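You operate a simulated robot arm through the tools that you are given. There is no shell and no other tool. Be economical: measure what you need, move in short steps, check, and stop when the job is done.

Carry out the task below with a simulated two-armed robot. There is one attempt and no reset: what you move stays moved.

TASK
Pass the blue axle from hand to hand, fit it down the hub and shut the nest lever.

Only the result counts: the job must be done as asked and must still hold three seconds after the hand-in. Knocking over, shifting, dropping, spilling or breaking anything else fails it.

THE ROBOT
Two 6-joint arms with two-finger parallel grippers on one trunk, on a base that drives. Base frame: it is fixed to the floor where the robot stands at the start and does not move with it; the origin is under the middle of the robot, x ahead of it, y to its left, z up. Units: mm, degrees, N and s.
The left shoulder is at the start at [60, 187, 1222], the right one opposite. With the tool pointing down near the work surface each hand reaches from about 220 to 620 mm from the robot's upright axis, wherever it stands, measured 20 degrees to its own side. Places, roughly: bore of the silver hub [600, -200, 900]; dark collar lever [800, -200, 900]; hub on the black nest [600, -200, 900]; silver nest lever [500, -200, 900]. Payload 1.57 kg a hand.
The tool frame of a hand sits at the grasp point between the pads (the TCP): z along the fingers, y along the line on which they close. The tips reach 30 mm beyond it. The gripper opens to 110 mm. The fingers are 24 mm wide and 12 mm thick; the gripper's body (48 by 112 mm) begins 78 mm behind the TCP.
Orientation is told as [roll, pitch, yaw] about the base's x, y, z axes, in that order, counted from this pose: with the fingers straight down and closing along the base's y, the tool's x points along the base's -x, its y along +y and its z along -z.

THE INTERFACE
- The arms move only by the tool jog_arm. It takes "left_rows", "right_rows" or both (then of equal length, played together; a hand with none holds still); each is one flat list of numbers, 7 for each row, row after row: the finger opening in mm, from 0 to 110, then the shift along the base's x, y, z in units of 25 mm (1.0 is 25 mm), then the turn, a rotation vector about the base's x, y, z in units of 6 degrees (1.0 is 6 degrees). In form: [gripper, dx, dy, dz, wx, wy, wz, gripper, dx, dy, dz, wx, wy, wz, ...]. A call has 1 to 8 rows; each row shifts and turns the commanded pose from where the row before left it. A call with a number of a shift or a turn outside -1 to 1 is refused whole. Each row takes 0.2 s and may step no farther than 50 mm and 8.6 degrees from the row before; otherwise, or with a gripper value out of range, the whole call is refused. Where a pose cannot be reached the arm comes as near as it can. A force on the tool above 40 N (or 10 N above the force at the start of the call, whichever is more), or a blocked arm, ends the call early, and 0.2 s more pass. Each finger travels about 153 mm/s and halts on what it meets, pressing with about 26 N; the grip force reading is that of the motor and also rises with nothing between the fingers. The clock runs only during rows and for 0.2 s after the last one: add rows that do not move to give the fingers time. It gives the time, the measured TCP pose, the force on the tool (base axes), the opening and the grip force at its end, in the units of the frame above (readings bear some noise), with the torque about the TCP (base axes, N m) and any sound that the robot's microphone picked up.
- Cameras (640 x 400 px; columns grow to the right, rows downward): "scene" is now at [15, -7, 1762.4]; the picture's right is [-0.07, -1.00, 0.00], its down [-0.78, 0.06, -0.63] and it looks along [0.62, -0.05, -0.78] (base axes); focal length 256 px, centre (320, 200). "left" rides on the left gripper at [70, -16, -141] in its tool frame; the picture's right is [0.23, 0.97, 0.00], its down [-0.86, 0.20, -0.48] and it looks along [-0.47, 0.11, 0.88] (tool axes); focal length 222 px, centre (320, 200). "right" rides on the right gripper at [70, 16, -141] in its tool frame; the picture's right is [-0.23, 0.97, 0.00], its down [-0.86, -0.20, -0.48] and it looks along [-0.47, -0.11, 0.88] (tool axes); focal length 222 px, centre (320, 200). There is no depth. A picture from a camera that has moved, and an enlarged one, comes with that camera's place and axes in the base frame and with its lens.
- grab_frame(camera): a new picture of that camera. It takes no simulated time.
- lift_body(by): slides the trunk up (or, below 0, down) by that many mm; the arms and the scene camera ride with it, the base frame stays. It gives what a move gives, with no picture.
- roll_base(legs): drives the robot by 1 to 6 legs, each [ahead, left, turn to the left] in mm, mm and degrees, along the robot's own axes; the way and the turn of a leg run together, so that a leg with both is an arc; at most 1500 mm and 180 degrees a leg. The arms and the cameras ride along, it lands a little off, and it stops where it bumps. It gives what a move gives.
- aim_head(pan, tilt): turns the head with the scene camera to pan (to the left, within 86 degrees either way) and tilt (down, from -29 to 69), counted from straight ahead of the robot. It gives what a move gives.
- inspect(camera, box): a new picture of the part [left, top, right, bottom] of that camera's present view, enlarged. It takes no simulated time.
- sign_off(): hands the job in; it is judged then, once.

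Work in short steps. Places have to be worked out from the pictures, the camera data and where the tool is seen: move nearer, look again, correct. Check each grasp and each placing, and mend what went wrong. You have 120 turns and 88 pictures in all, those below and enlarged ones among them. Open the grippers and draw the arms clear of the work before you hand the job in, unless the task says otherwise; then end with one line.

The tools are called as name(argument=value, ...) on one line, values as JSON. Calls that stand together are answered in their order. jog_arm: Moves the arms, as the interface text tells. Its arguments: {"type":"object","properties":{"left_rows":{"type":"array"},"right_rows":{"type":"array"}},"required":[]} The other tools are called the same way: lift_body (by) slides the trunk up or down; roll_base (legs) drives the base; aim_head (pan, tilt) turns the head that bears the scene camera; grab_frame (camera) takes a picture; inspect (camera, box) takes an enlarged picture of a part of a camera's view; sign_off () hands the job in.

At the start:

```text
t: 0.0
left_position: [442.8, 185.9, 1309.9]
left_tool_rot: [0.0, 0.0, 0.0]
left_wrist_force: [0.7, -0.4, -0.9]
left_torque: [-0.01, 0.03, 0.0]
left_gripper_width: 110.3
left_grasp_force: 0.2
right_position: [418.9, -209.0, 1310.5]
right_tool_rot: [0.0, 0.0, 0.0]
right_wrist_force: [0.2, 0.5, 0.3]
right_torque: [0.02, 0.02, 0.03]
right_gripper_width: 109.9
right_grasp_force: 0.1
trunk travel left (down, up): [-850.0, 140.0]
robot x, y, heading: [3.9, 0.5, 0.3]
head pan, tilt: [-4.2, 51.2]
```

scene: 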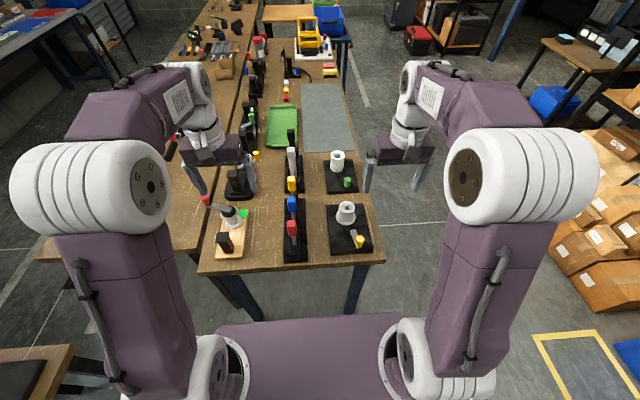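
right: 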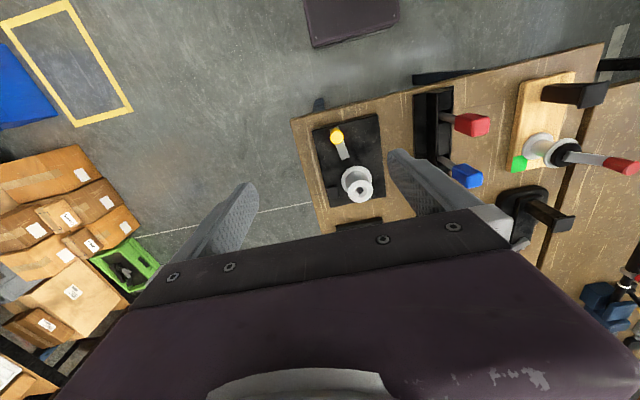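
left: 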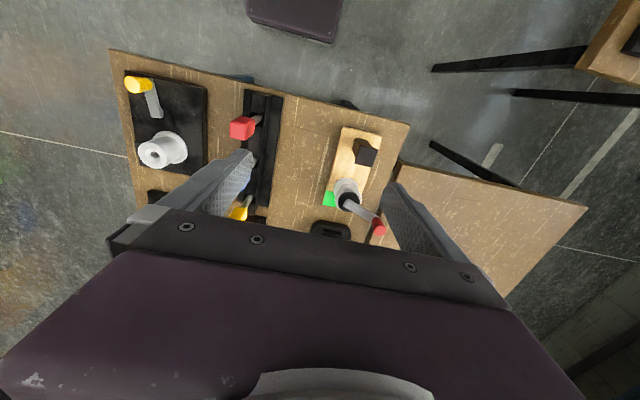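

I'll start by enlarging the work area in the scene view.

inspect(camera="scene", box=[190, 120, 390, 280])

inspect(camera="left", box=[100, 50, 400, 240])

inspect(camera="right", box=[280, 60, 640, 260])

```text
2.50 times, centred on (290, 200) of scene
camera zoom: at [15.0, -7.0, 1762.4], right [-0.07, -1.0, 0.0], down [-0.78, 0.06, -0.63], along [0.62, -0.05, -0.78], focal length 639 px, centre (395, 200)
```

zoom: 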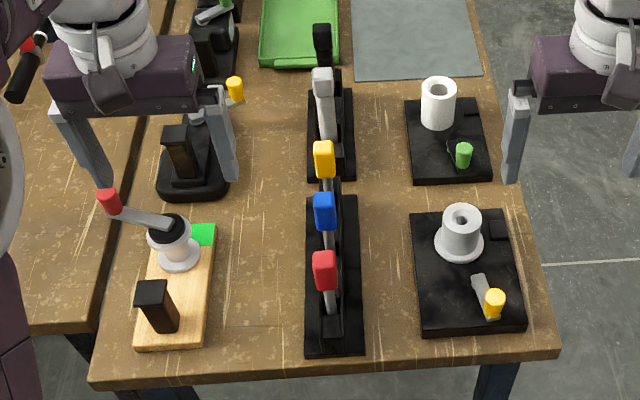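

```text
2.11 times, centred on (250, 145) of left
camera zoom: at [373.2, 169.6, 1451.5], right [-0.23, 0.97, 0.0], down [0.86, 0.2, 0.48], along [0.47, 0.11, -0.88], focal length 468 px, centre (467, 316)
```

zoom: 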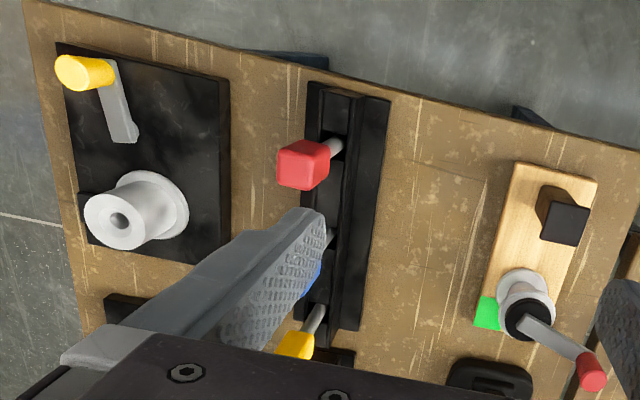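

```text
1.78 times, centred on (460, 160) of right
camera zoom: at [348.8, -192.9, 1452.4], right [0.23, 0.97, 0.0], down [0.86, -0.2, 0.48], along [0.47, -0.11, -0.88], focal length 395 px, centre (71, 271)
```

zoom: 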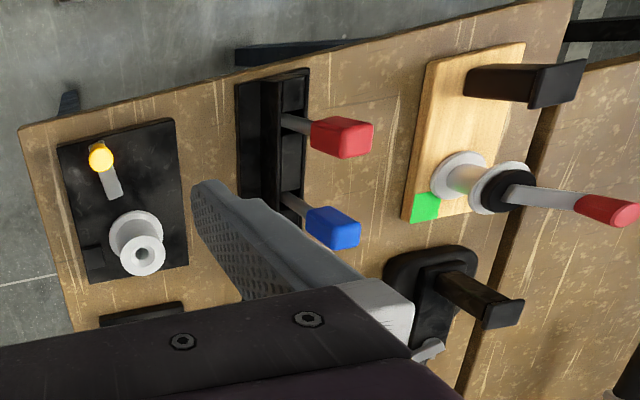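

The blue cap triangulates to about (578, 47, 1050) and the hub top to about (587, -156, 995). I'll bring the left hand nearer, still clear of the rack, to see the axle closely.

jog_arm(left_rows=[110, 0.4, -0.3, -0.8, 0, 0, 0, 110, 0.4, -0.3, -0.8, 0, 0, 0, 110, 0.4, -0.3, -0.8, 0, 0, 0, 110, 0.4, -0.3, -0.8, 0, 0, 0, 110, 0, 0, 0, 0, 0, 0], right_rows=[110, 0.4, 0, -0.8, 0, 0, 0, 110, 0.4, 0, -0.8, 0, 0, 0, 110, 0.4, 0, -0.8, 0, 0, 0, 110, 0.4, 0, -0.8, 0, 0, 0, 110, 0, 0, 0, 0, 0, 0])

grab_frame(camera="left")

grab_frame(camera="right")

```text
t: 1.2
left_position: [481.9, 154.8, 1229.9]
left_tool_rot: [0.0, 0.0, 0.0]
left_wrist_force: [-0.1, 1.0, 0.7]
left_torque: [0.04, 0.01, 0.0]
left_gripper_width: 110.2
left_grasp_force: 0.1
right_position: [460.5, -208.3, 1230.3]
right_tool_rot: [0.0, 0.0, 0.1]
right_wrist_force: [0.6, -0.6, -0.6]
right_torque: [0.01, -0.04, 0.01]
right_gripper_width: 110.0
right_grasp_force: 0.0
trunk travel left (down, up): [-850.0, 140.0]
robot x, y, heading: [0.8, -0.3, -0.1]
head pan, tilt: [-4.2, 51.2]
```

```text
81 pictures are left
camera left: at [412.5, 138.9, 1371.1], right [-0.23, 0.97, 0.0], down [0.85, 0.2, 0.48], along [0.47, 0.11, -0.88], focal length 222 px, centre (320, 200)
```

left: 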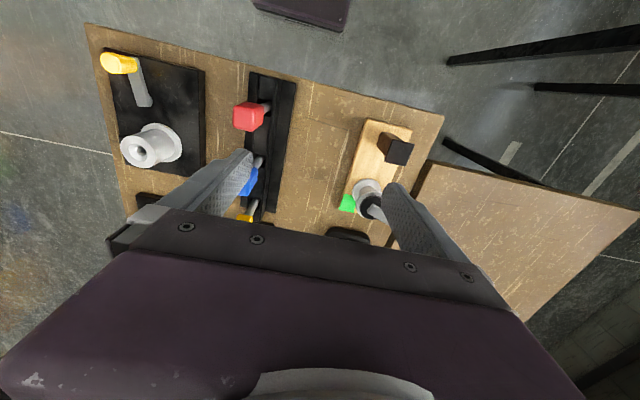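

```text
80 pictures are left
camera right: at [389.2, -192.1, 1372.5], right [0.23, 0.97, 0.0], down [0.85, -0.2, 0.48], along [0.47, -0.11, -0.88], focal length 222 px, centre (320, 200)
```

right: 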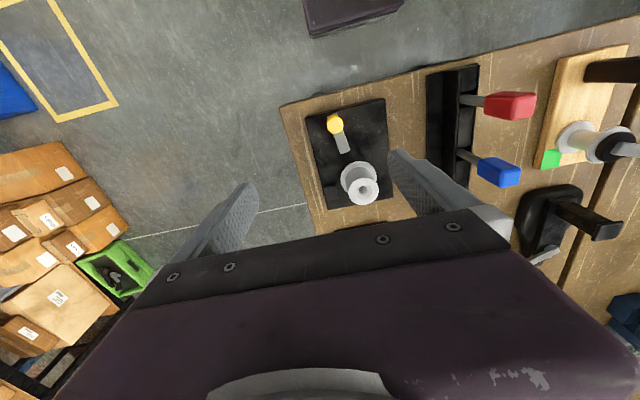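

Zooming in on the axles and on the nest with its lever.

inspect(camera="right", box=[420, 60, 560, 200])

inspect(camera="right", box=[280, 90, 420, 220])

inspect(camera="scene", box=[270, 180, 390, 270])

```text
2.86 times, centred on (490, 130) of right
camera zoom: at [389.2, -192.1, 1372.5], right [0.23, 0.97, 0.0], down [0.85, -0.2, 0.48], along [0.47, -0.11, -0.88], focal length 635 px, centre (-166, 400)
```

zoom: 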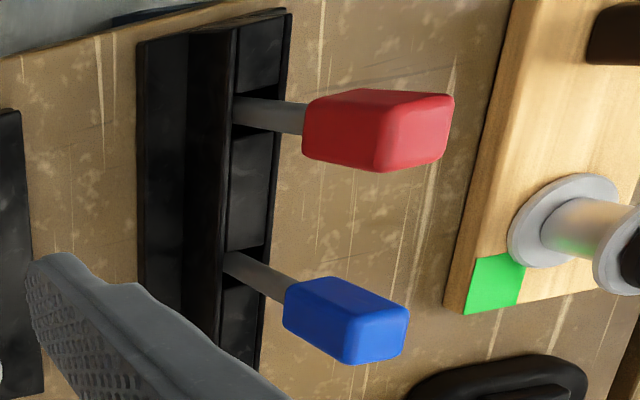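

```text
3.08 times, centred on (350, 155) of right
camera zoom: at [389.2, -192.1, 1372.5], right [0.23, 0.97, 0.0], down [0.85, -0.2, 0.48], along [0.47, -0.11, -0.88], focal length 684 px, centre (228, 338)
```

zoom: 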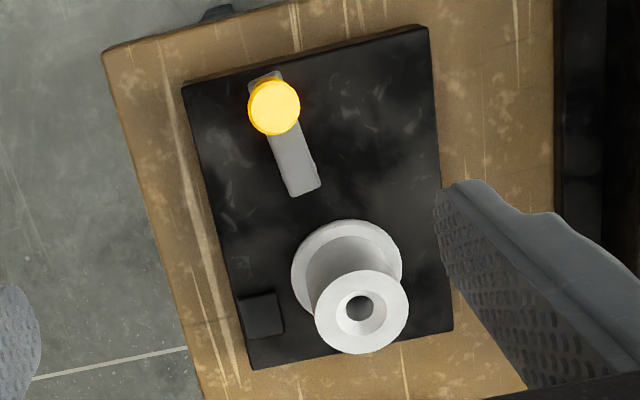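

```text
4.44 times, centred on (330, 225) of scene
camera zoom: at [14.7, -6.9, 1762.4], right [-0.07, -1.0, 0.0], down [-0.78, 0.06, -0.63], along [0.62, -0.05, -0.78], focal length 1136 px, centre (276, 89)
```

zoom: 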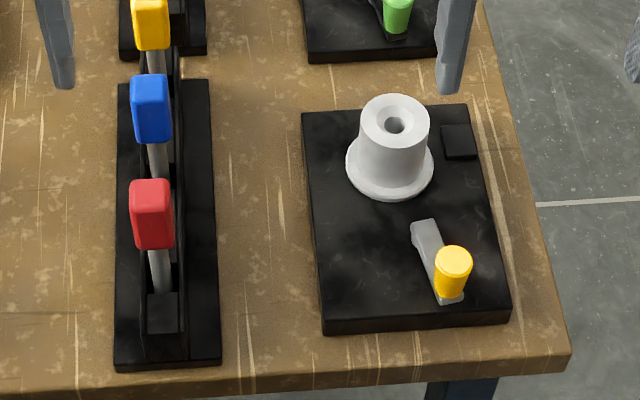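

The axle has a block grip and a round rod; the nest lever has a yellow knob. I'll bring the right hand above the nest for a better look at the lever pivot.

jog_arm(right_rows=[110, 0.6, 0, -0.7, 0, 0, 0, 110, 0.6, 0, -0.7, 0, 0, 0, 110, 0.6, 0, -0.7, 0, 0, 0, 110, 0.6, 0, -0.7, 0, 0, 0, 110, 0, 0, 0, 0, 0, 0])

grab_frame(camera="right")

inspect(camera="right", box=[250, 60, 430, 200])

```text
t: 2.4
left_position: [482.4, 155.3, 1230.5]
left_tool_rot: [0.0, 0.0, 0.0]
left_wrist_force: [-0.3, 0.4, 0.2]
left_torque: [0.01, 0.0, 0.02]
left_gripper_width: 109.9
left_grasp_force: 0.0
right_position: [519.8, -207.7, 1159.1]
right_tool_rot: [-0.1, 0.0, 0.1]
right_wrist_force: [-0.5, -0.6, 0.7]
right_torque: [-0.02, 0.02, 0.0]
right_gripper_width: 110.2
right_grasp_force: 0.1
trunk travel left (down, up): [-850.0, 140.0]
robot x, y, heading: [3.7, 1.8, 0.1]
head pan, tilt: [-4.2, 51.2]
```

```text
76 pictures are left
camera right: at [450.0, -192.8, 1301.6], right [0.23, 0.97, 0.0], down [0.86, -0.2, 0.48], along [0.47, -0.11, -0.88], focal length 222 px, centre (320, 200)
```

right: 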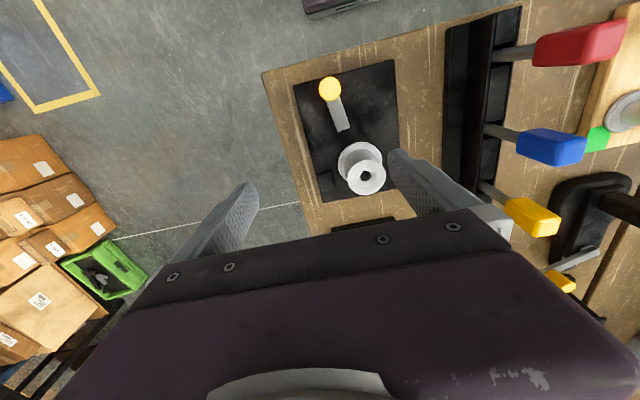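

```text
2.86 times, centred on (340, 130) of right
camera zoom: at [450.0, -192.8, 1301.6], right [0.23, 0.97, 0.0], down [0.86, -0.2, 0.48], along [0.47, -0.11, -0.88], focal length 635 px, centre (263, 400)
```

zoom: 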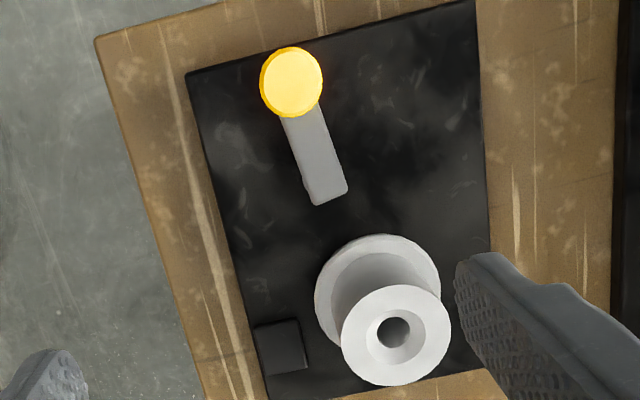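

Hub top is about (600, -154, 972) and the knob top about (468, -184, 961). Tight zooms should show how the lever is hinged.

inspect(camera="scene", box=[340, 195, 380, 255])

inspect(camera="right", box=[300, 65, 370, 140])

inspect(camera="scene", box=[320, 145, 365, 195])

```text
6.67 times, centred on (360, 225) of scene
camera zoom: at [14.9, -6.9, 1762.4], right [-0.07, -1.0, 0.0], down [-0.78, 0.06, -0.63], along [0.62, -0.05, -0.78], focal length 1704 px, centre (53, 33)
```

zoom: 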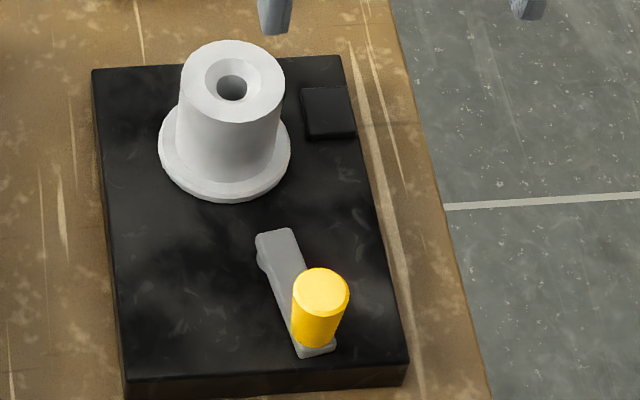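

```text
5.33 times, centred on (335, 102) of right
camera zoom: at [450.0, -192.8, 1301.6], right [0.23, 0.97, 0.0], down [0.86, -0.2, 0.48], along [0.47, -0.11, -0.88], focal length 1185 px, centre (240, 720)
```

zoom: 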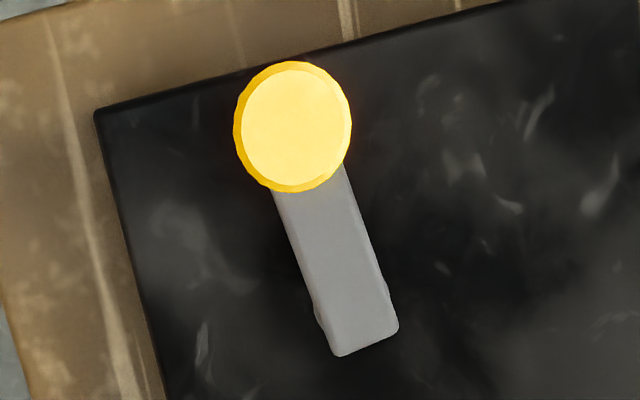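

```text
8.00 times, centred on (342, 170) of scene
camera zoom: at [14.9, -6.9, 1762.4], right [-0.07, -1.0, 0.0], down [-0.78, 0.06, -0.63], along [0.62, -0.05, -0.78], focal length 2045 px, centre (140, 440)
```

zoom: 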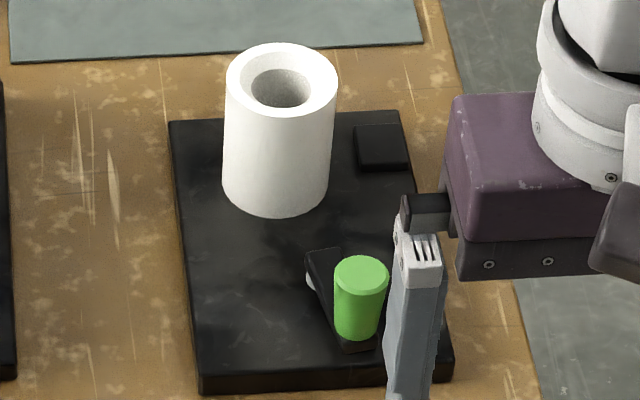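

The lever pivots on a vertical pin under its hub-side end. Now I zoom on the blue axle for its geometry.

inspect(camera="scene", box=[275, 185, 310, 260])

inspect(camera="right", box=[440, 90, 600, 190])

inspect(camera="left", box=[210, 60, 310, 240])

```text
5.33 times, centred on (292, 222) of scene
camera zoom: at [14.9, -6.9, 1762.4], right [-0.07, -1.0, 0.0], down [-0.78, 0.06, -0.63], along [0.62, -0.05, -0.78], focal length 1363 px, centre (467, 80)
```

zoom: 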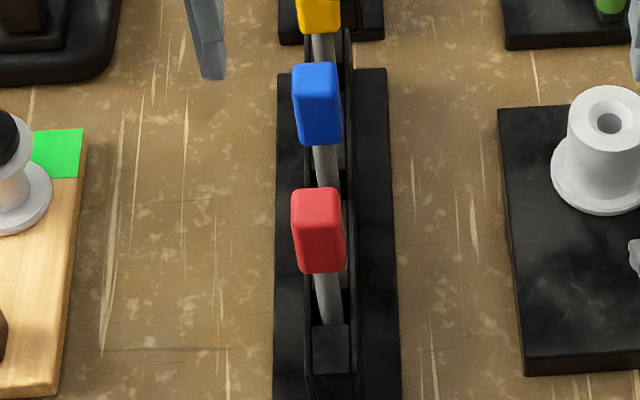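

```text
4.00 times, centred on (520, 140) of right
camera zoom: at [450.0, -192.8, 1301.6], right [0.23, 0.97, 0.0], down [0.86, -0.2, 0.48], along [0.47, -0.11, -0.88], focal length 888 px, centre (-480, 440)
```

zoom: 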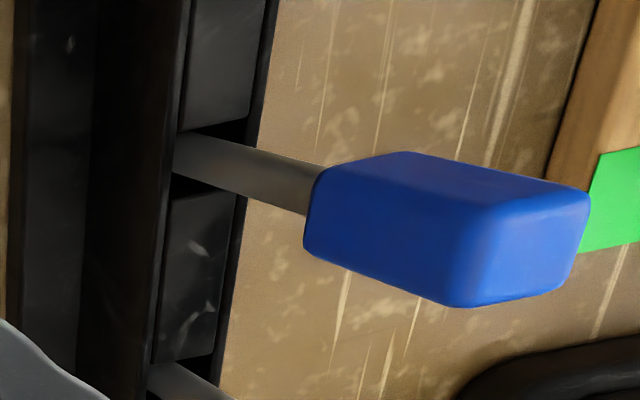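

```text
2.22 times, centred on (260, 150) of left
camera zoom: at [412.6, 139.0, 1371.3], right [-0.23, 0.97, 0.0], down [0.86, 0.2, 0.48], along [0.47, 0.11, -0.88], focal length 494 px, centre (453, 311)
```

zoom: 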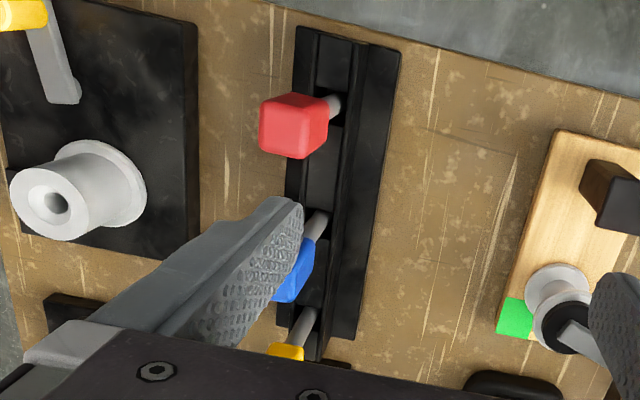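

Plan: the left hand takes the cap's top half straight from above, closing along y. The right hand turns so its fingers point to +y and close along x, takes the lower half in mid-air, then inserts. I start turning the right hand and bring the left over the blue cap.

jog_arm(left_rows=[80, 0.475, -0.525, -0.4, 0, 0, 0, 80, 0.475, -0.525, -0.4, 0, 0, 0, 80, 0.475, -0.525, -0.4, 0, 0, 0, 80, 0.475, -0.525, -0.4, 0, 0, 0, 80, 0.475, -0.525, -0.4, 0, 0, 0, 80, 0.475, -0.525, -0.4, 0, 0, 0, 80, 0.475, -0.525, -0.4, 0, 0, 0, 80, 0.475, -0.525, -0.3, 0, 0, 0], right_rows=[80, -0.2, -0.2, 0.2, 0.7698, 0.7698, -0.7698, 80, -0.2, -0.2, 0.2, 0.7698, 0.7698, -0.7698, 80, -0.2, -0.2, 0.2, 0.7698, 0.7698, -0.7698, 80, -0.2, -0.2, 0.2, 0.7698, 0.7698, -0.7698, 80, -0.2, -0.2, 0.2, 0.7698, 0.7698, -0.7698, 80, -0.2, -0.2, 0.2, 0.7698, 0.7698, -0.7698, 80, -0.2, -0.2, 0.2, 0.7698, 0.7698, -0.7698, 80, -0.2, -0.2, 0.2, 0.7698, 0.7698, -0.7698])

grab_frame(camera="left")

grab_frame(camera="scene")

```text
t: 4.2
left_position: [578.6, 51.6, 1153.3]
left_tool_rot: [0.0, 0.1, 0.0]
left_wrist_force: [0.3, 0.5, -0.4]
left_torque: [0.02, -0.01, -0.01]
left_gripper_width: 80.1
left_grasp_force: 0.2
right_position: [464.7, -242.0, 1197.0]
right_tool_rot: [28.0, 45.1, -28.0]
right_wrist_force: [0.6, -0.3, -0.2]
right_torque: [0.02, 0.01, -0.01]
right_gripper_width: 80.1
right_grasp_force: 0.0
right hand out of reach, approached as far as the arm can: row 7, 8
trunk travel left (down, up): [-850.0, 140.0]
robot x, y, heading: [-1.8, 0.0, 0.2]
head pan, tilt: [-4.2, 51.2]
```

```text
68 pictures are left
camera left: at [509.2, 34.4, 1294.9], right [-0.23, 0.97, 0.0], down [0.86, 0.2, 0.48], along [0.46, 0.11, -0.88], focal length 222 px, centre (320, 200)
```

left: 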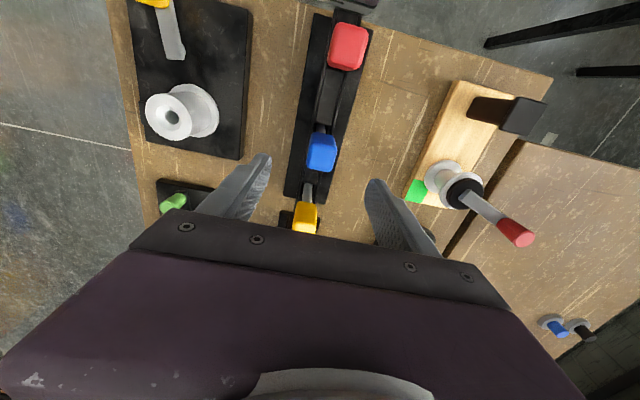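

```text
67 pictures are left
camera scene: at [16.0, -8.3, 1762.4], right [-0.07, -1.0, 0.0], down [-0.78, 0.06, -0.63], along [0.62, -0.05, -0.78], focal length 256 px, centre (320, 200)
```

scene: 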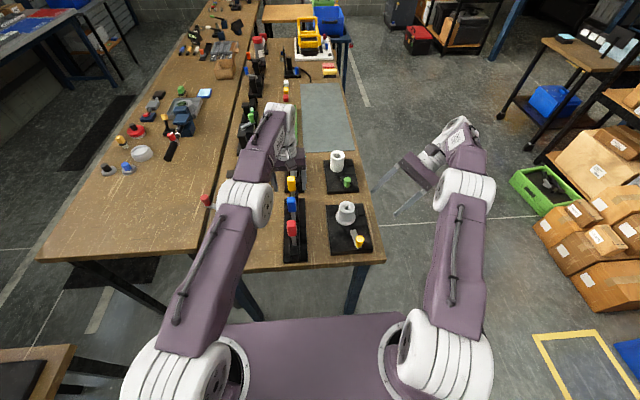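

The right arm runs short of reach when turned sideways, so driving the robot forward a bit and lowering the trunk would help. I'll look down to check clearance between base and table.

aim_head(pan=-4.2, tilt=69)

grab_frame(camera="scene")

```text
t: 5.0
left_position: [579.2, 51.7, 1154.3]
left_tool_rot: [0.1, 0.0, 0.0]
left_wrist_force: [0.4, 0.8, 0.8]
left_torque: [-0.01, 0.01, 0.0]
left_gripper_width: 80.0
left_grasp_force: 0.0
right_position: [463.9, -240.4, 1197.8]
right_tool_rot: [28.0, 44.8, -28.0]
right_wrist_force: [0.3, -0.3, -0.4]
right_torque: [0.06, -0.02, 0.0]
right_gripper_width: 80.0
right_grasp_force: 0.0
trunk travel left (down, up): [-850.0, 140.0]
robot x, y, heading: [-2.1, 5.1, -0.0]
head pan, tilt: [-4.2, 68.8]
```

```text
66 pictures are left
camera scene: at [-4.8, -5.4, 1742.1], right [-0.07, -1.0, 0.0], down [-0.93, 0.07, -0.36], along [0.36, -0.03, -0.93], focal length 256 px, centre (320, 200)
```

scene: 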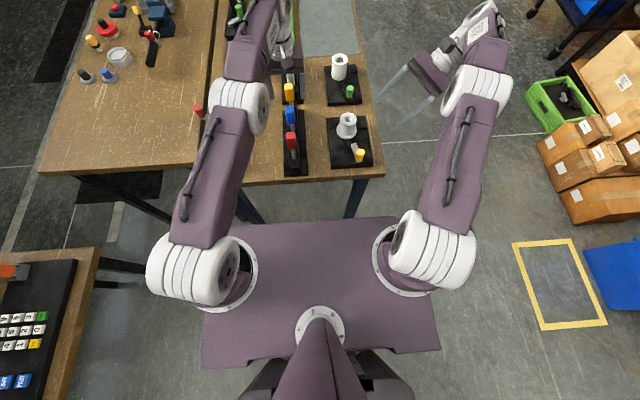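

The torso front sits well short of the table (about x=155 against 413), and the hands are above everything. I'll drive 100 mm ahead.

roll_base(legs=[[100, 0, 0]])

aim_head(pan=-4.2, tilt=55)

lift_body(by=-60)

```text
t: 6.2
left_position: [677.5, 52.0, 1155.3]
left_tool_rot: [0.0, -0.1, 0.0]
left_wrist_force: [-0.4, 0.3, -0.2]
left_torque: [-0.02, -0.02, 0.02]
left_gripper_width: 80.3
left_grasp_force: 0.1
right_position: [561.7, -240.7, 1198.2]
right_tool_rot: [28.0, 44.7, -28.1]
right_wrist_force: [0.2, 0.6, 0.2]
right_torque: [0.0, -0.02, 0.01]
right_gripper_width: 80.3
right_grasp_force: 0.0
trunk travel left (down, up): [-850.0, 140.0]
robot x, y, heading: [103.5, -1.6, -0.3]
head pan, tilt: [-4.2, 68.8]
```

```text
t: 6.9
left_position: [681.2, 51.5, 1153.6]
left_tool_rot: [-0.1, 0.2, -0.1]
left_wrist_force: [-0.1, 0.4, 0.1]
left_torque: [-0.02, 0.06, -0.03]
left_gripper_width: 79.7
left_grasp_force: 0.1
right_position: [567.2, -240.9, 1196.5]
right_tool_rot: [27.9, 44.9, -28.2]
right_wrist_force: [-0.3, -0.3, -0.1]
right_torque: [-0.01, 0.03, 0.01]
right_gripper_width: 80.0
right_grasp_force: 0.1
trunk travel left (down, up): [-850.0, 140.0]
robot x, y, heading: [101.5, -0.4, 0.0]
head pan, tilt: [-4.2, 55.0]
```

```text
t: 7.9
left_position: [679.6, 52.4, 1094.8]
left_tool_rot: [0.0, -0.1, 0.0]
left_wrist_force: [0.1, 0.2, -0.3]
left_torque: [0.02, 0.02, 0.03]
left_gripper_width: 79.9
left_grasp_force: 0.0
right_position: [564.6, -240.6, 1136.4]
right_tool_rot: [27.9, 44.7, -27.9]
right_wrist_force: [0.5, 0.5, -0.5]
right_torque: [-0.04, 0.02, -0.01]
right_gripper_width: 79.8
right_grasp_force: 0.0
trunk travel left (down, up): [-790.0, 200.0]
robot x, y, heading: [99.5, -2.8, 0.1]
head pan, tilt: [-4.2, 55.0]
```

I should have raised the left hand before lowering; it reads no force, so I lift it straight up 50 mm and look.

grab_frame(camera="left")

jog_arm(left_rows=[80, 0, 0, 1, 0, 0, 0, 80, 0, 0, 1, 0, 0, 0, 80, 0, 0, 1, 0, 0, 0])

grab_frame(camera="scene")

```text
65 pictures are left
camera left: at [609.1, 35.8, 1235.9], right [-0.23, 0.97, 0.0], down [0.85, 0.2, 0.48], along [0.47, 0.11, -0.88], focal length 222 px, centre (320, 200)
```

left: 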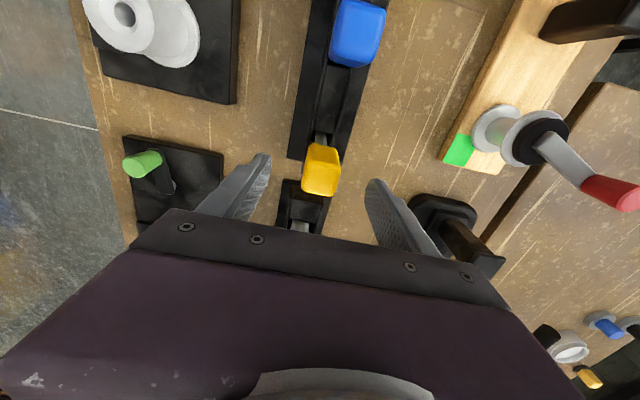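

```text
t: 8.7
left_position: [664.7, 58.1, 1165.0]
left_tool_rot: [0.0, 0.0, 0.1]
left_wrist_force: [-0.2, 0.5, 0.0]
left_torque: [-0.01, -0.03, 0.0]
left_gripper_width: 79.8
left_grasp_force: 0.0
left hand out of reach, approached as far as the arm can: row 1, 2, 3
right_position: [564.7, -241.1, 1138.9]
right_tool_rot: [28.0, 44.8, -28.0]
right_wrist_force: [-0.7, 0.1, -0.8]
right_torque: [0.03, 0.02, -0.01]
right_gripper_width: 79.7
right_grasp_force: 0.0
trunk travel left (down, up): [-790.0, 200.0]
robot x, y, heading: [99.4, -3.3, 0.1]
head pan, tilt: [-4.2, 55.0]
```

```text
64 pictures are left
camera scene: at [111.6, -6.6, 1697.4], right [-0.07, -1.0, 0.0], down [-0.82, 0.06, -0.57], along [0.57, -0.04, -0.82], focal length 256 px, centre (320, 200)
```

scene: 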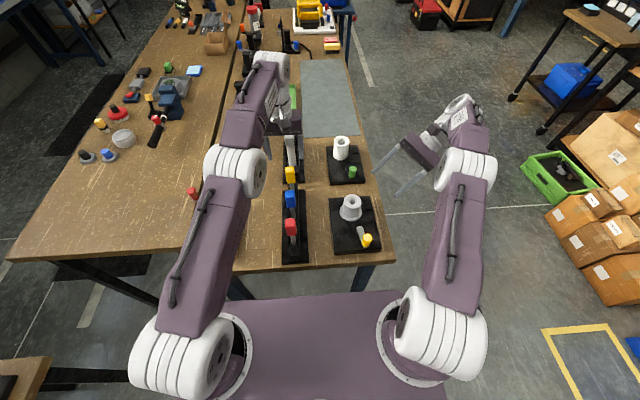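

Nothing was touched. I bring the left hand back over blue and finish turning the right hand, drawing it nearer.

jog_arm(left_rows=[80, -0.5, -0.05, -0.1, 0, 0, 0, 80, -0.5, -0.05, -0.1, 0, 0, 0, 80, -0.5, -0.05, -0.1, 0, 0, 0, 80, -0.5, -0.05, -0.1, 0, 0, 0, 80, -0.5, -0.05, -0.1, 0, 0, 0, 80, -0.5, -0.05, -0.1, 0, 0, 0, 80, -0.5, 0, -0.1, 0, 0, 0, 80, 0, 0, 0, 0, 0, 0], right_rows=[80, -0.7, 0.2, 0.1, 0, 0, 0, 80, -0.45, 0.2, 0.1, 0.7698, 0.7698, -0.7698, 80, -0.45, 0.2, 0.1, 0.7698, 0.7698, -0.7698, 80, -0.45, 0.2, 0.1, 0.7698, 0.7698, -0.7698, 80, -0.45, 0.2, 0.1, 0.7698, 0.7698, -0.7698, 80, -0.45, 0.2, 0.1, 0.7698, 0.7698, -0.7698, 80, -0.45, 0.2, 0.1, 0.7698, 0.7698, -0.7698, 80, -0.45, 0.2, 0.1, 0.7698, 0.7698, -0.7698])

grab_frame(camera="left")

grab_frame(camera="right")

```text
t: 10.5
left_position: [577.5, 48.8, 1148.1]
left_tool_rot: [-0.1, -0.1, 0.0]
left_wrist_force: [-0.8, -0.1, 1.0]
left_torque: [0.01, 0.0, -0.03]
left_gripper_width: 79.9
left_grasp_force: 0.0
right_position: [469.2, -200.5, 1156.5]
right_tool_rot: [-93.7, 89.9, 176.1]
right_wrist_force: [0.1, -0.8, -0.2]
right_torque: [-0.01, 0.03, -0.02]
right_gripper_width: 80.3
right_grasp_force: 0.0
trunk travel left (down, up): [-790.0, 200.0]
robot x, y, heading: [102.0, -3.5, -0.0]
head pan, tilt: [-4.2, 55.0]
```

```text
63 pictures are left
camera left: at [507.5, 32.5, 1289.9], right [-0.23, 0.97, 0.0], down [0.85, 0.2, 0.48], along [0.47, 0.11, -0.88], focal length 222 px, centre (320, 200)
```

left: 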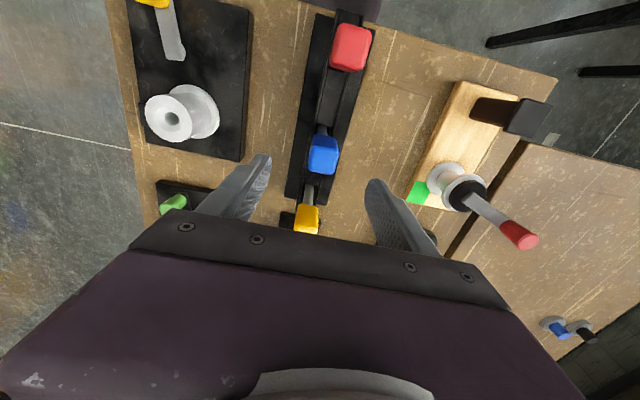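

```text
62 pictures are left
camera right: at [484.3, -342.9, 1227.5], right [0.97, 0.0, -0.23], down [-0.2, -0.48, -0.85], along [-0.11, 0.88, -0.47], focal length 222 px, centre (320, 200)
```

right: 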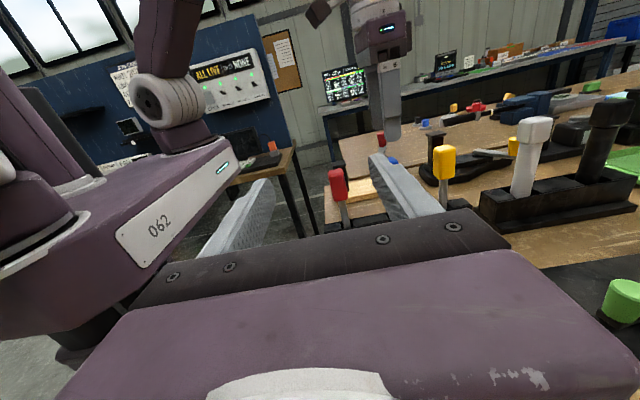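

Both hands are where I wanted. Zoom in the left view to refine the cap centre.

inspect(camera="left", box=[270, 110, 380, 220])

inspect(camera="right", box=[320, 60, 480, 240])

```text
3.64 times, centred on (325, 165) of left
camera zoom: at [507.5, 32.5, 1289.9], right [-0.23, 0.97, 0.0], down [0.85, 0.2, 0.48], along [0.47, 0.11, -0.88], focal length 808 px, centre (302, 327)
```

zoom: 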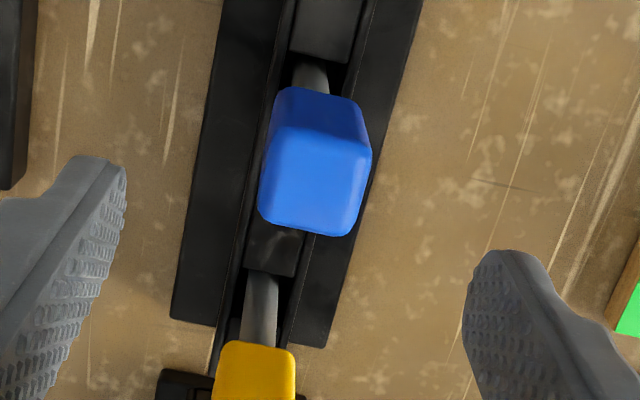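

```text
2.22 times, centred on (400, 150) of right
camera zoom: at [484.3, -342.9, 1227.5], right [0.97, 0.0, -0.23], down [-0.2, -0.48, -0.85], along [-0.11, 0.88, -0.47], focal length 494 px, centre (142, 311)
```

zoom: 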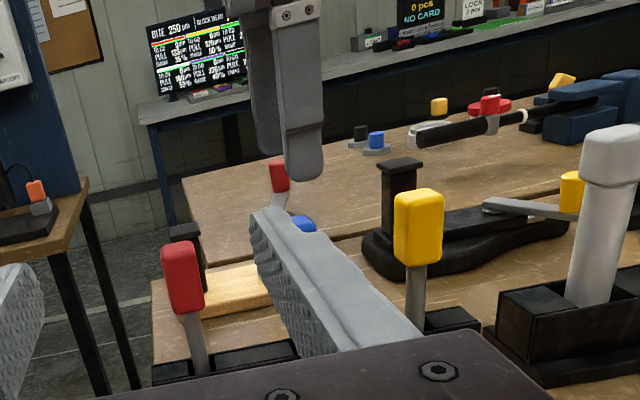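

Cap top centre is about (577, 52, 1073), about 27 mm square and unturned. Lowering the left hand so the tips reach about 1043, then closing.

jog_arm(left_rows=[80, 0, 0.06, -1, 0, 0, 0, 80, 0, 0.06, -1, 0, 0, 0, 80, 0, 0, -1, 0, 0, 0, 10, 0, 0, 0, 0, 0, 0, 10, 0, 0, 0, 0, 0, 0, 10, 0, 0, 0, 0, 0, 0])

inspect(camera="left", box=[220, 110, 420, 230])

```text
t: 11.9
left_position: [576.6, 50.3, 1074.1]
left_tool_rot: [0.0, 0.0, 0.0]
left_wrist_force: [-0.6, 0.7, 1.0]
left_torque: [-0.01, -0.01, 0.01]
left_gripper_width: 29.5
left_grasp_force: 26.0
right_position: [469.8, -201.7, 1156.1]
right_tool_rot: [-16.3, 89.9, -106.4]
right_wrist_force: [0.2, 0.0, 0.2]
right_torque: [0.0, 0.01, -0.01]
right_gripper_width: 80.1
right_grasp_force: 0.1
trunk travel left (down, up): [-790.0, 200.0]
robot x, y, heading: [102.7, 3.4, -0.1]
head pan, tilt: [-4.2, 55.0]
```

```text
3.20 times, centred on (320, 170) of left
camera zoom: at [507.5, 35.5, 1215.8], right [-0.23, 0.97, 0.0], down [0.86, 0.2, 0.48], along [0.47, 0.11, -0.88], focal length 711 px, centre (320, 296)
```

zoom: 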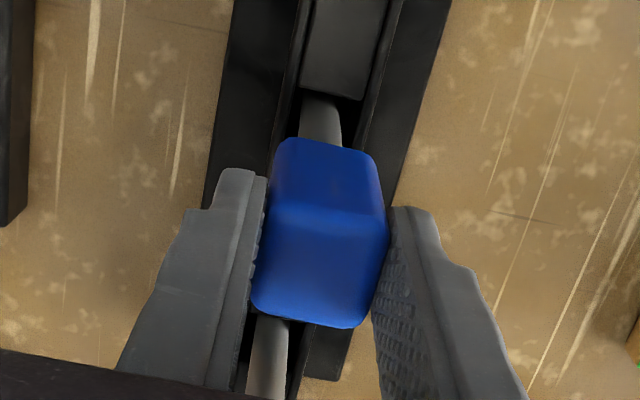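

Grip is firm (29.5 mm, 26 N). Lift straight up 150 mm.

jog_arm(left_rows=[10, 0, 0, 0.5, 0, 0, 0, 10, 0, 0, 0.9, 0, 0, 0, 10, 0, 0, 0.9, 0, 0, 0, 10, 0, 0, 0.9, 0, 0, 0, 10, 0, 0, 0.9, 0, 0, 0, 10, 0, 0, 0.9, 0, 0, 0, 10, 0, 0, 0.9, 0, 0, 0, 10, 0, 0, 0, 0, 0, 0])

grab_frame(camera="scene")

grab_frame(camera="right")

```text
t: 13.7
left_position: [578.3, 51.1, 1220.1]
left_tool_rot: [0.0, 0.0, 0.0]
left_wrist_force: [-0.6, 0.5, -2.0]
left_torque: [0.01, -0.03, 0.0]
left_gripper_width: 29.6
left_grasp_force: 26.6
right_position: [470.4, -200.7, 1157.5]
right_tool_rot: [-16.7, 90.0, -106.7]
right_wrist_force: [-0.2, -0.7, 0.1]
right_torque: [0.01, -0.02, -0.08]
right_gripper_width: 79.7
right_grasp_force: 0.0
trunk travel left (down, up): [-790.0, 200.0]
robot x, y, heading: [103.3, -2.1, 0.1]
head pan, tilt: [-4.2, 55.0]
```

```text
58 pictures are left
camera scene: at [112.4, -6.7, 1697.4], right [-0.07, -1.0, 0.0], down [-0.82, 0.06, -0.57], along [0.57, -0.04, -0.82], focal length 256 px, centre (320, 200)
```

scene: 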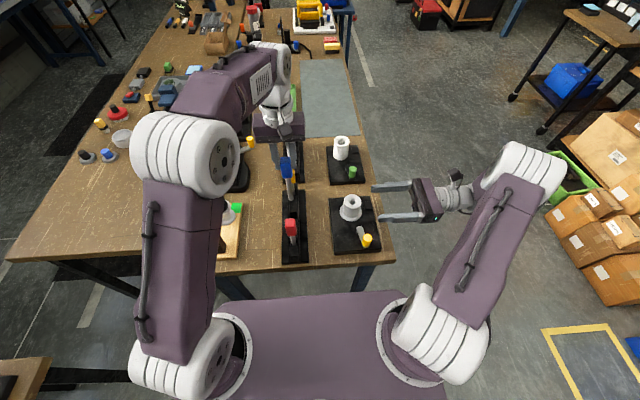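

```text
57 pictures are left
camera right: at [484.9, -342.5, 1227.5], right [0.97, 0.0, -0.23], down [-0.2, -0.48, -0.85], along [-0.11, 0.88, -0.47], focal length 222 px, centre (320, 200)
```

right: 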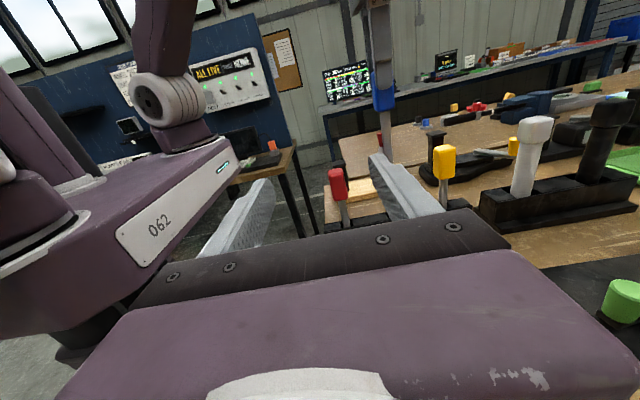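

The axle is up with its rod hanging. I move it to about (540, 0) and bring the right hand to a pre-handover point beside it, for checking.

jog_arm(left_rows=[10, 0, -0.68, 0, 0, 0, 0, 10, 0, -0.68, 0, 0, 0, 0, 10, -0.5, -0.68, 0, 0, 0, 0, 10, -0.5, 0, 0, 0, 0, 0, 10, -0.5, 0, 0, 0, 0, 0, 10, 0, 0, 0, 0, 0, 0], right_rows=[80, 0.55, 0, 0.2, 0, 0, 0, 80, 0.55, 0, 0.2, 0, 0, 0, 80, 0.55, 0, 0.2, 0, 0, 0, 80, 0.55, 0.6, 0.2, 0, 0, 0, 80, 0.55, 0.6, 0.1, 0, 0, 0, 80, 0, 0.6, 0, 0, 0, 0])

grab_frame(camera="right")

inspect(camera="scene", box=[250, 80, 470, 240])

```text
t: 15.1
left_position: [539.2, 0.7, 1221.0]
left_tool_rot: [0.0, -0.1, 0.0]
left_wrist_force: [0.0, -0.5, -0.9]
left_torque: [0.02, -0.01, -0.02]
left_gripper_width: 29.4
left_grasp_force: 26.4
right_position: [538.6, -153.8, 1180.4]
right_tool_rot: [-6.3, 89.9, -96.5]
right_wrist_force: [-0.2, 0.4, 0.9]
right_torque: [0.02, 0.03, -0.06]
right_gripper_width: 80.3
right_grasp_force: 0.2
trunk travel left (down, up): [-790.0, 200.0]
robot x, y, heading: [99.5, 0.1, 0.1]
head pan, tilt: [-4.2, 55.0]
```

```text
56 pictures are left
camera right: at [552.4, -296.6, 1251.7], right [0.97, 0.0, -0.23], down [-0.2, -0.48, -0.85], along [-0.11, 0.88, -0.47], focal length 222 px, centre (320, 200)
```

right: 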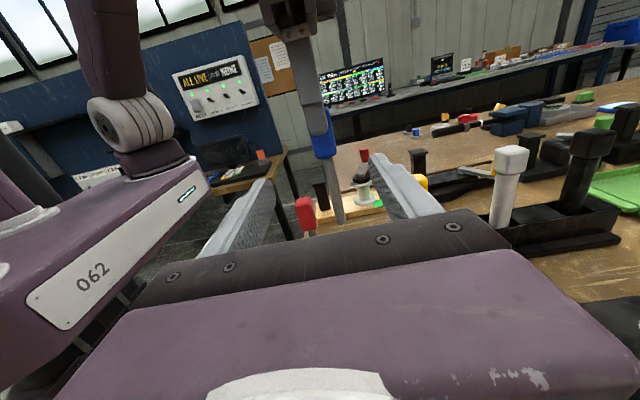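

```text
2.50 times, centred on (360, 160) of scene
camera zoom: at [112.3, -6.6, 1697.4], right [-0.07, -1.0, 0.0], down [-0.82, 0.06, -0.57], along [0.57, -0.04, -0.82], focal length 639 px, centre (220, 300)
```

zoom: 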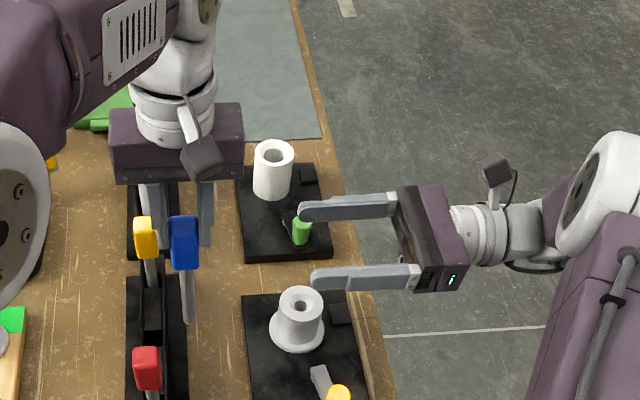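

The cap lines up between the right fingers. A zoom gives the cap's top and bottom edges.

inspect(camera="right", box=[280, 100, 380, 240])

```text
2.86 times, centred on (330, 170) of right
camera zoom: at [552.4, -296.6, 1251.7], right [0.97, 0.0, -0.23], down [-0.2, -0.48, -0.85], along [-0.11, 0.88, -0.47], focal length 635 px, centre (291, 286)
```

zoom: 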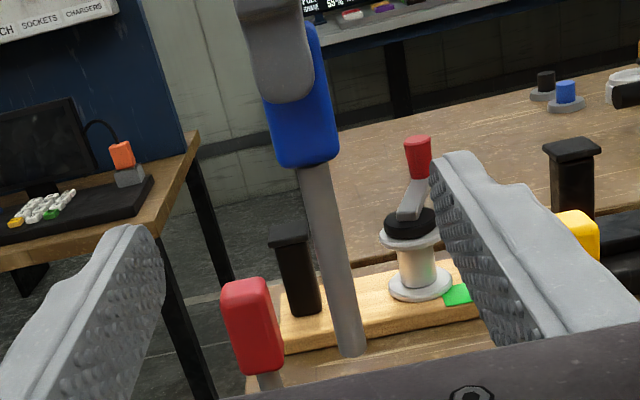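

The cap spans about z 1160–1220 and the rod ends near 1043. I slide the right hand in at z≈1174, under the left tips.

jog_arm(right_rows=[80, 0, 0.9, -0.25, 0, 0, 0, 80, 0, 0.9, 0, 0, 0, 0, 80, 0, 0.9, 0, 0, 0, 0, 80, 0, 0.9, 0, 0, 0, 0, 80, 0, 0.9, 0, 0, 0, 0, 80, 0, 0.9, 0, 0, 0, 0, 80, 0, 0.6, 0, 0, 0, 0, 80, 0, 0, 0, 0, 0, 0])

inspect(camera="right", box=[220, 80, 420, 240])

inspect(camera="scene", box=[250, 100, 410, 220])

```text
t: 16.9
left_position: [539.2, -0.3, 1221.1]
left_tool_rot: [0.0, 0.0, 0.0]
left_wrist_force: [0.2, -0.7, -0.9]
left_torque: [0.0, 0.0, 0.02]
left_gripper_width: 29.5
left_grasp_force: 26.0
right_position: [537.5, -5.8, 1172.4]
right_tool_rot: [-22.2, 89.9, -112.3]
right_wrist_force: [-0.3, -0.1, -0.2]
right_torque: [0.03, 0.01, 0.01]
right_gripper_width: 80.1
right_grasp_force: 0.0
trunk travel left (down, up): [-790.0, 200.0]
robot x, y, heading: [103.1, 0.4, 0.0]
head pan, tilt: [-4.2, 55.0]
```

```text
2.50 times, centred on (320, 160) of right
camera zoom: at [552.9, -147.2, 1243.7], right [0.97, 0.0, -0.23], down [-0.2, -0.48, -0.85], along [-0.11, 0.88, -0.47], focal length 555 px, centre (320, 300)
```

zoom: 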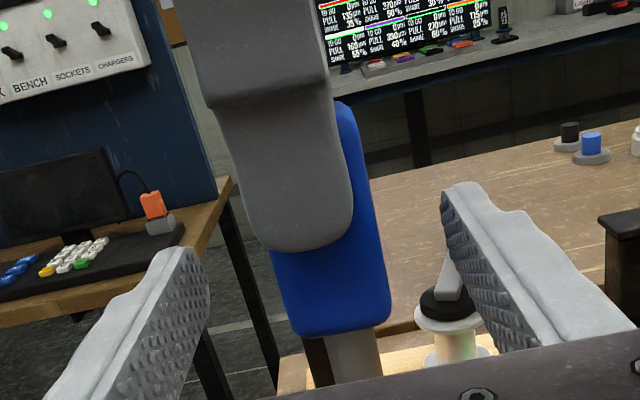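

```text
3.33 times, centred on (330, 160) of scene
camera zoom: at [112.3, -7.1, 1697.5], right [-0.07, -1.0, 0.0], down [-0.82, 0.06, -0.57], along [0.57, -0.04, -0.82], focal length 852 px, centre (287, 333)
```

zoom: 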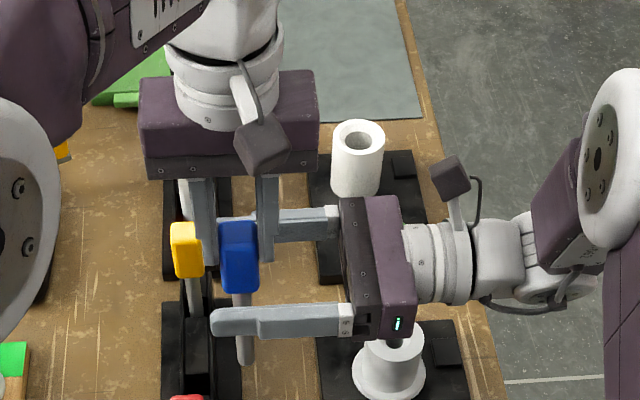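

Well centred. Closing the right hand.

jog_arm(right_rows=[50, 0, 0, 0, 0, 0, 0, 35, 0, 0, 0, 0, 0, 0, 10, 0, 0, 0, 0, 0, 0, 10, 0, 0, 0, 0, 0, 0, 10, 0, 0, 0, 0, 0, 0])

inspect(camera="right", box=[220, 80, 420, 240])

```text
t: 18.1
left_position: [538.6, -0.3, 1222.0]
left_tool_rot: [0.1, 0.1, 0.0]
left_wrist_force: [-19.4, -2.7, 0.8]
left_torque: [-0.03, 0.4, -0.06]
left_gripper_width: 29.8
left_grasp_force: 25.9
right_position: [537.9, -4.3, 1172.7]
right_tool_rot: [-6.6, 89.9, -96.8]
right_wrist_force: [19.6, 2.4, -1.6]
right_torque: [-0.15, 0.53, -0.04]
right_gripper_width: 29.9
right_grasp_force: 25.9
trunk travel left (down, up): [-790.0, 200.0]
robot x, y, heading: [95.4, -0.3, -0.0]
head pan, tilt: [-4.2, 55.0]
```

```text
2.50 times, centred on (320, 160) of right
camera zoom: at [553.1, -147.3, 1243.9], right [0.97, 0.0, -0.23], down [-0.2, -0.48, -0.85], along [-0.11, 0.88, -0.47], focal length 555 px, centre (320, 300)
```

zoom: 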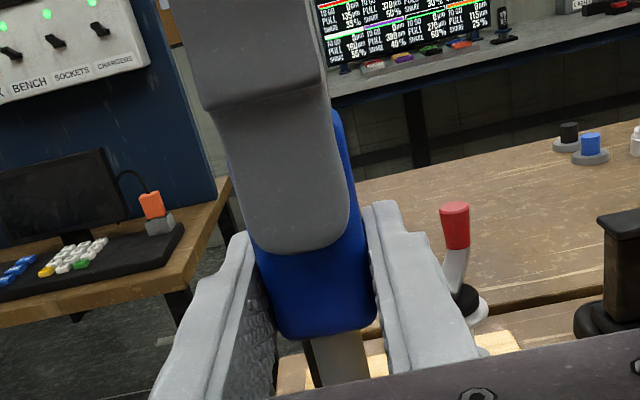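

Both hold, with about 19 N of side stress in x. I ease the right hand 2 mm in +x.

jog_arm(right_rows=[10, 0.08, 0, 0, 0, 0, 0, 10, 0, 0, 0, 0, 0, 0])

```text
t: 18.7
left_position: [540.8, 0.2, 1221.4]
left_tool_rot: [-0.1, -0.2, 0.0]
left_wrist_force: [-8.9, -2.9, -0.1]
left_torque: [0.04, 0.36, -0.02]
left_gripper_width: 29.3
left_grasp_force: 26.1
right_position: [538.8, -4.9, 1172.8]
right_tool_rot: [-11.5, 89.8, -101.5]
right_wrist_force: [9.0, 1.7, 0.6]
right_torque: [-0.18, 0.07, -0.05]
right_gripper_width: 29.8
right_grasp_force: 26.2
trunk travel left (down, up): [-790.0, 200.0]
robot x, y, heading: [99.3, -1.3, -0.0]
head pan, tilt: [-4.2, 55.0]
```

Stress halved; another 2 mm, then the left opens and rises.

jog_arm(right_rows=[10, 0.07, 0, 0, 0, 0, 0, 10, 0, 0, 0, 0, 0, 0, 10, 0, 0, 0, 0, 0, 0, 10, 0, 0, 0, 0, 0, 0, 10, 0, 0, 0, 0, 0, 0, 10, 0, 0, 0, 0, 0, 0, 10, 0, 0, 0, 0, 0, 0, 10, 0, 0, 0, 0, 0, 0], left_rows=[10, 0, 0, 0, 0, 0, 0, 60, 0, 0, 0, 0, 0, 0, 60, 0, 0, 0, 0, 0, 0, 60, 0, 0, 0, 0, 0, 0, 60, 0, 0, 0.5, 0, 0, 0, 60, 0, 0, 0.8, 0, 0, 0, 60, 0, 0, 0.8, 0, 0, 0, 60, 0, 0, 0.5, 0, 0, 0])

grab_frame(camera="right")

```text
t: 20.5
left_position: [538.0, -1.0, 1286.3]
left_tool_rot: [0.0, 0.0, 0.0]
left_wrist_force: [0.2, 0.1, 0.0]
left_torque: [-0.02, 0.01, 0.02]
left_gripper_width: 60.0
left_grasp_force: 0.2
right_position: [541.5, -5.7, 1172.9]
right_tool_rot: [-11.4, 89.9, -101.4]
right_wrist_force: [0.7, 0.2, -0.2]
right_torque: [-0.02, 0.0, -0.02]
right_gripper_width: 29.8
right_grasp_force: 26.2
trunk travel left (down, up): [-790.0, 200.0]
robot x, y, heading: [97.0, -1.4, 0.0]
head pan, tilt: [-4.2, 55.0]
```

```text
50 pictures are left
camera right: at [556.7, -147.4, 1244.3], right [0.97, 0.0, -0.23], down [-0.2, -0.48, -0.85], along [-0.11, 0.88, -0.47], focal length 222 px, centre (320, 200)
```

right: 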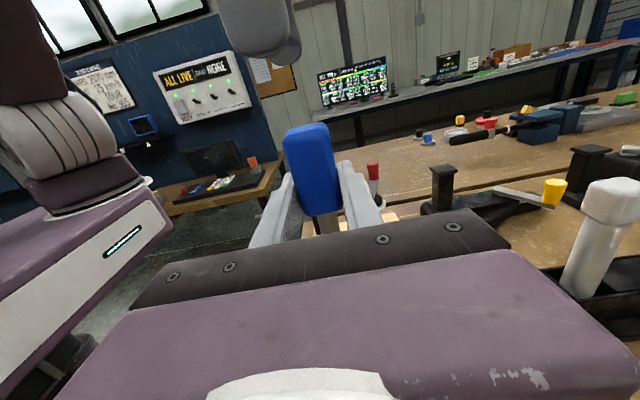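

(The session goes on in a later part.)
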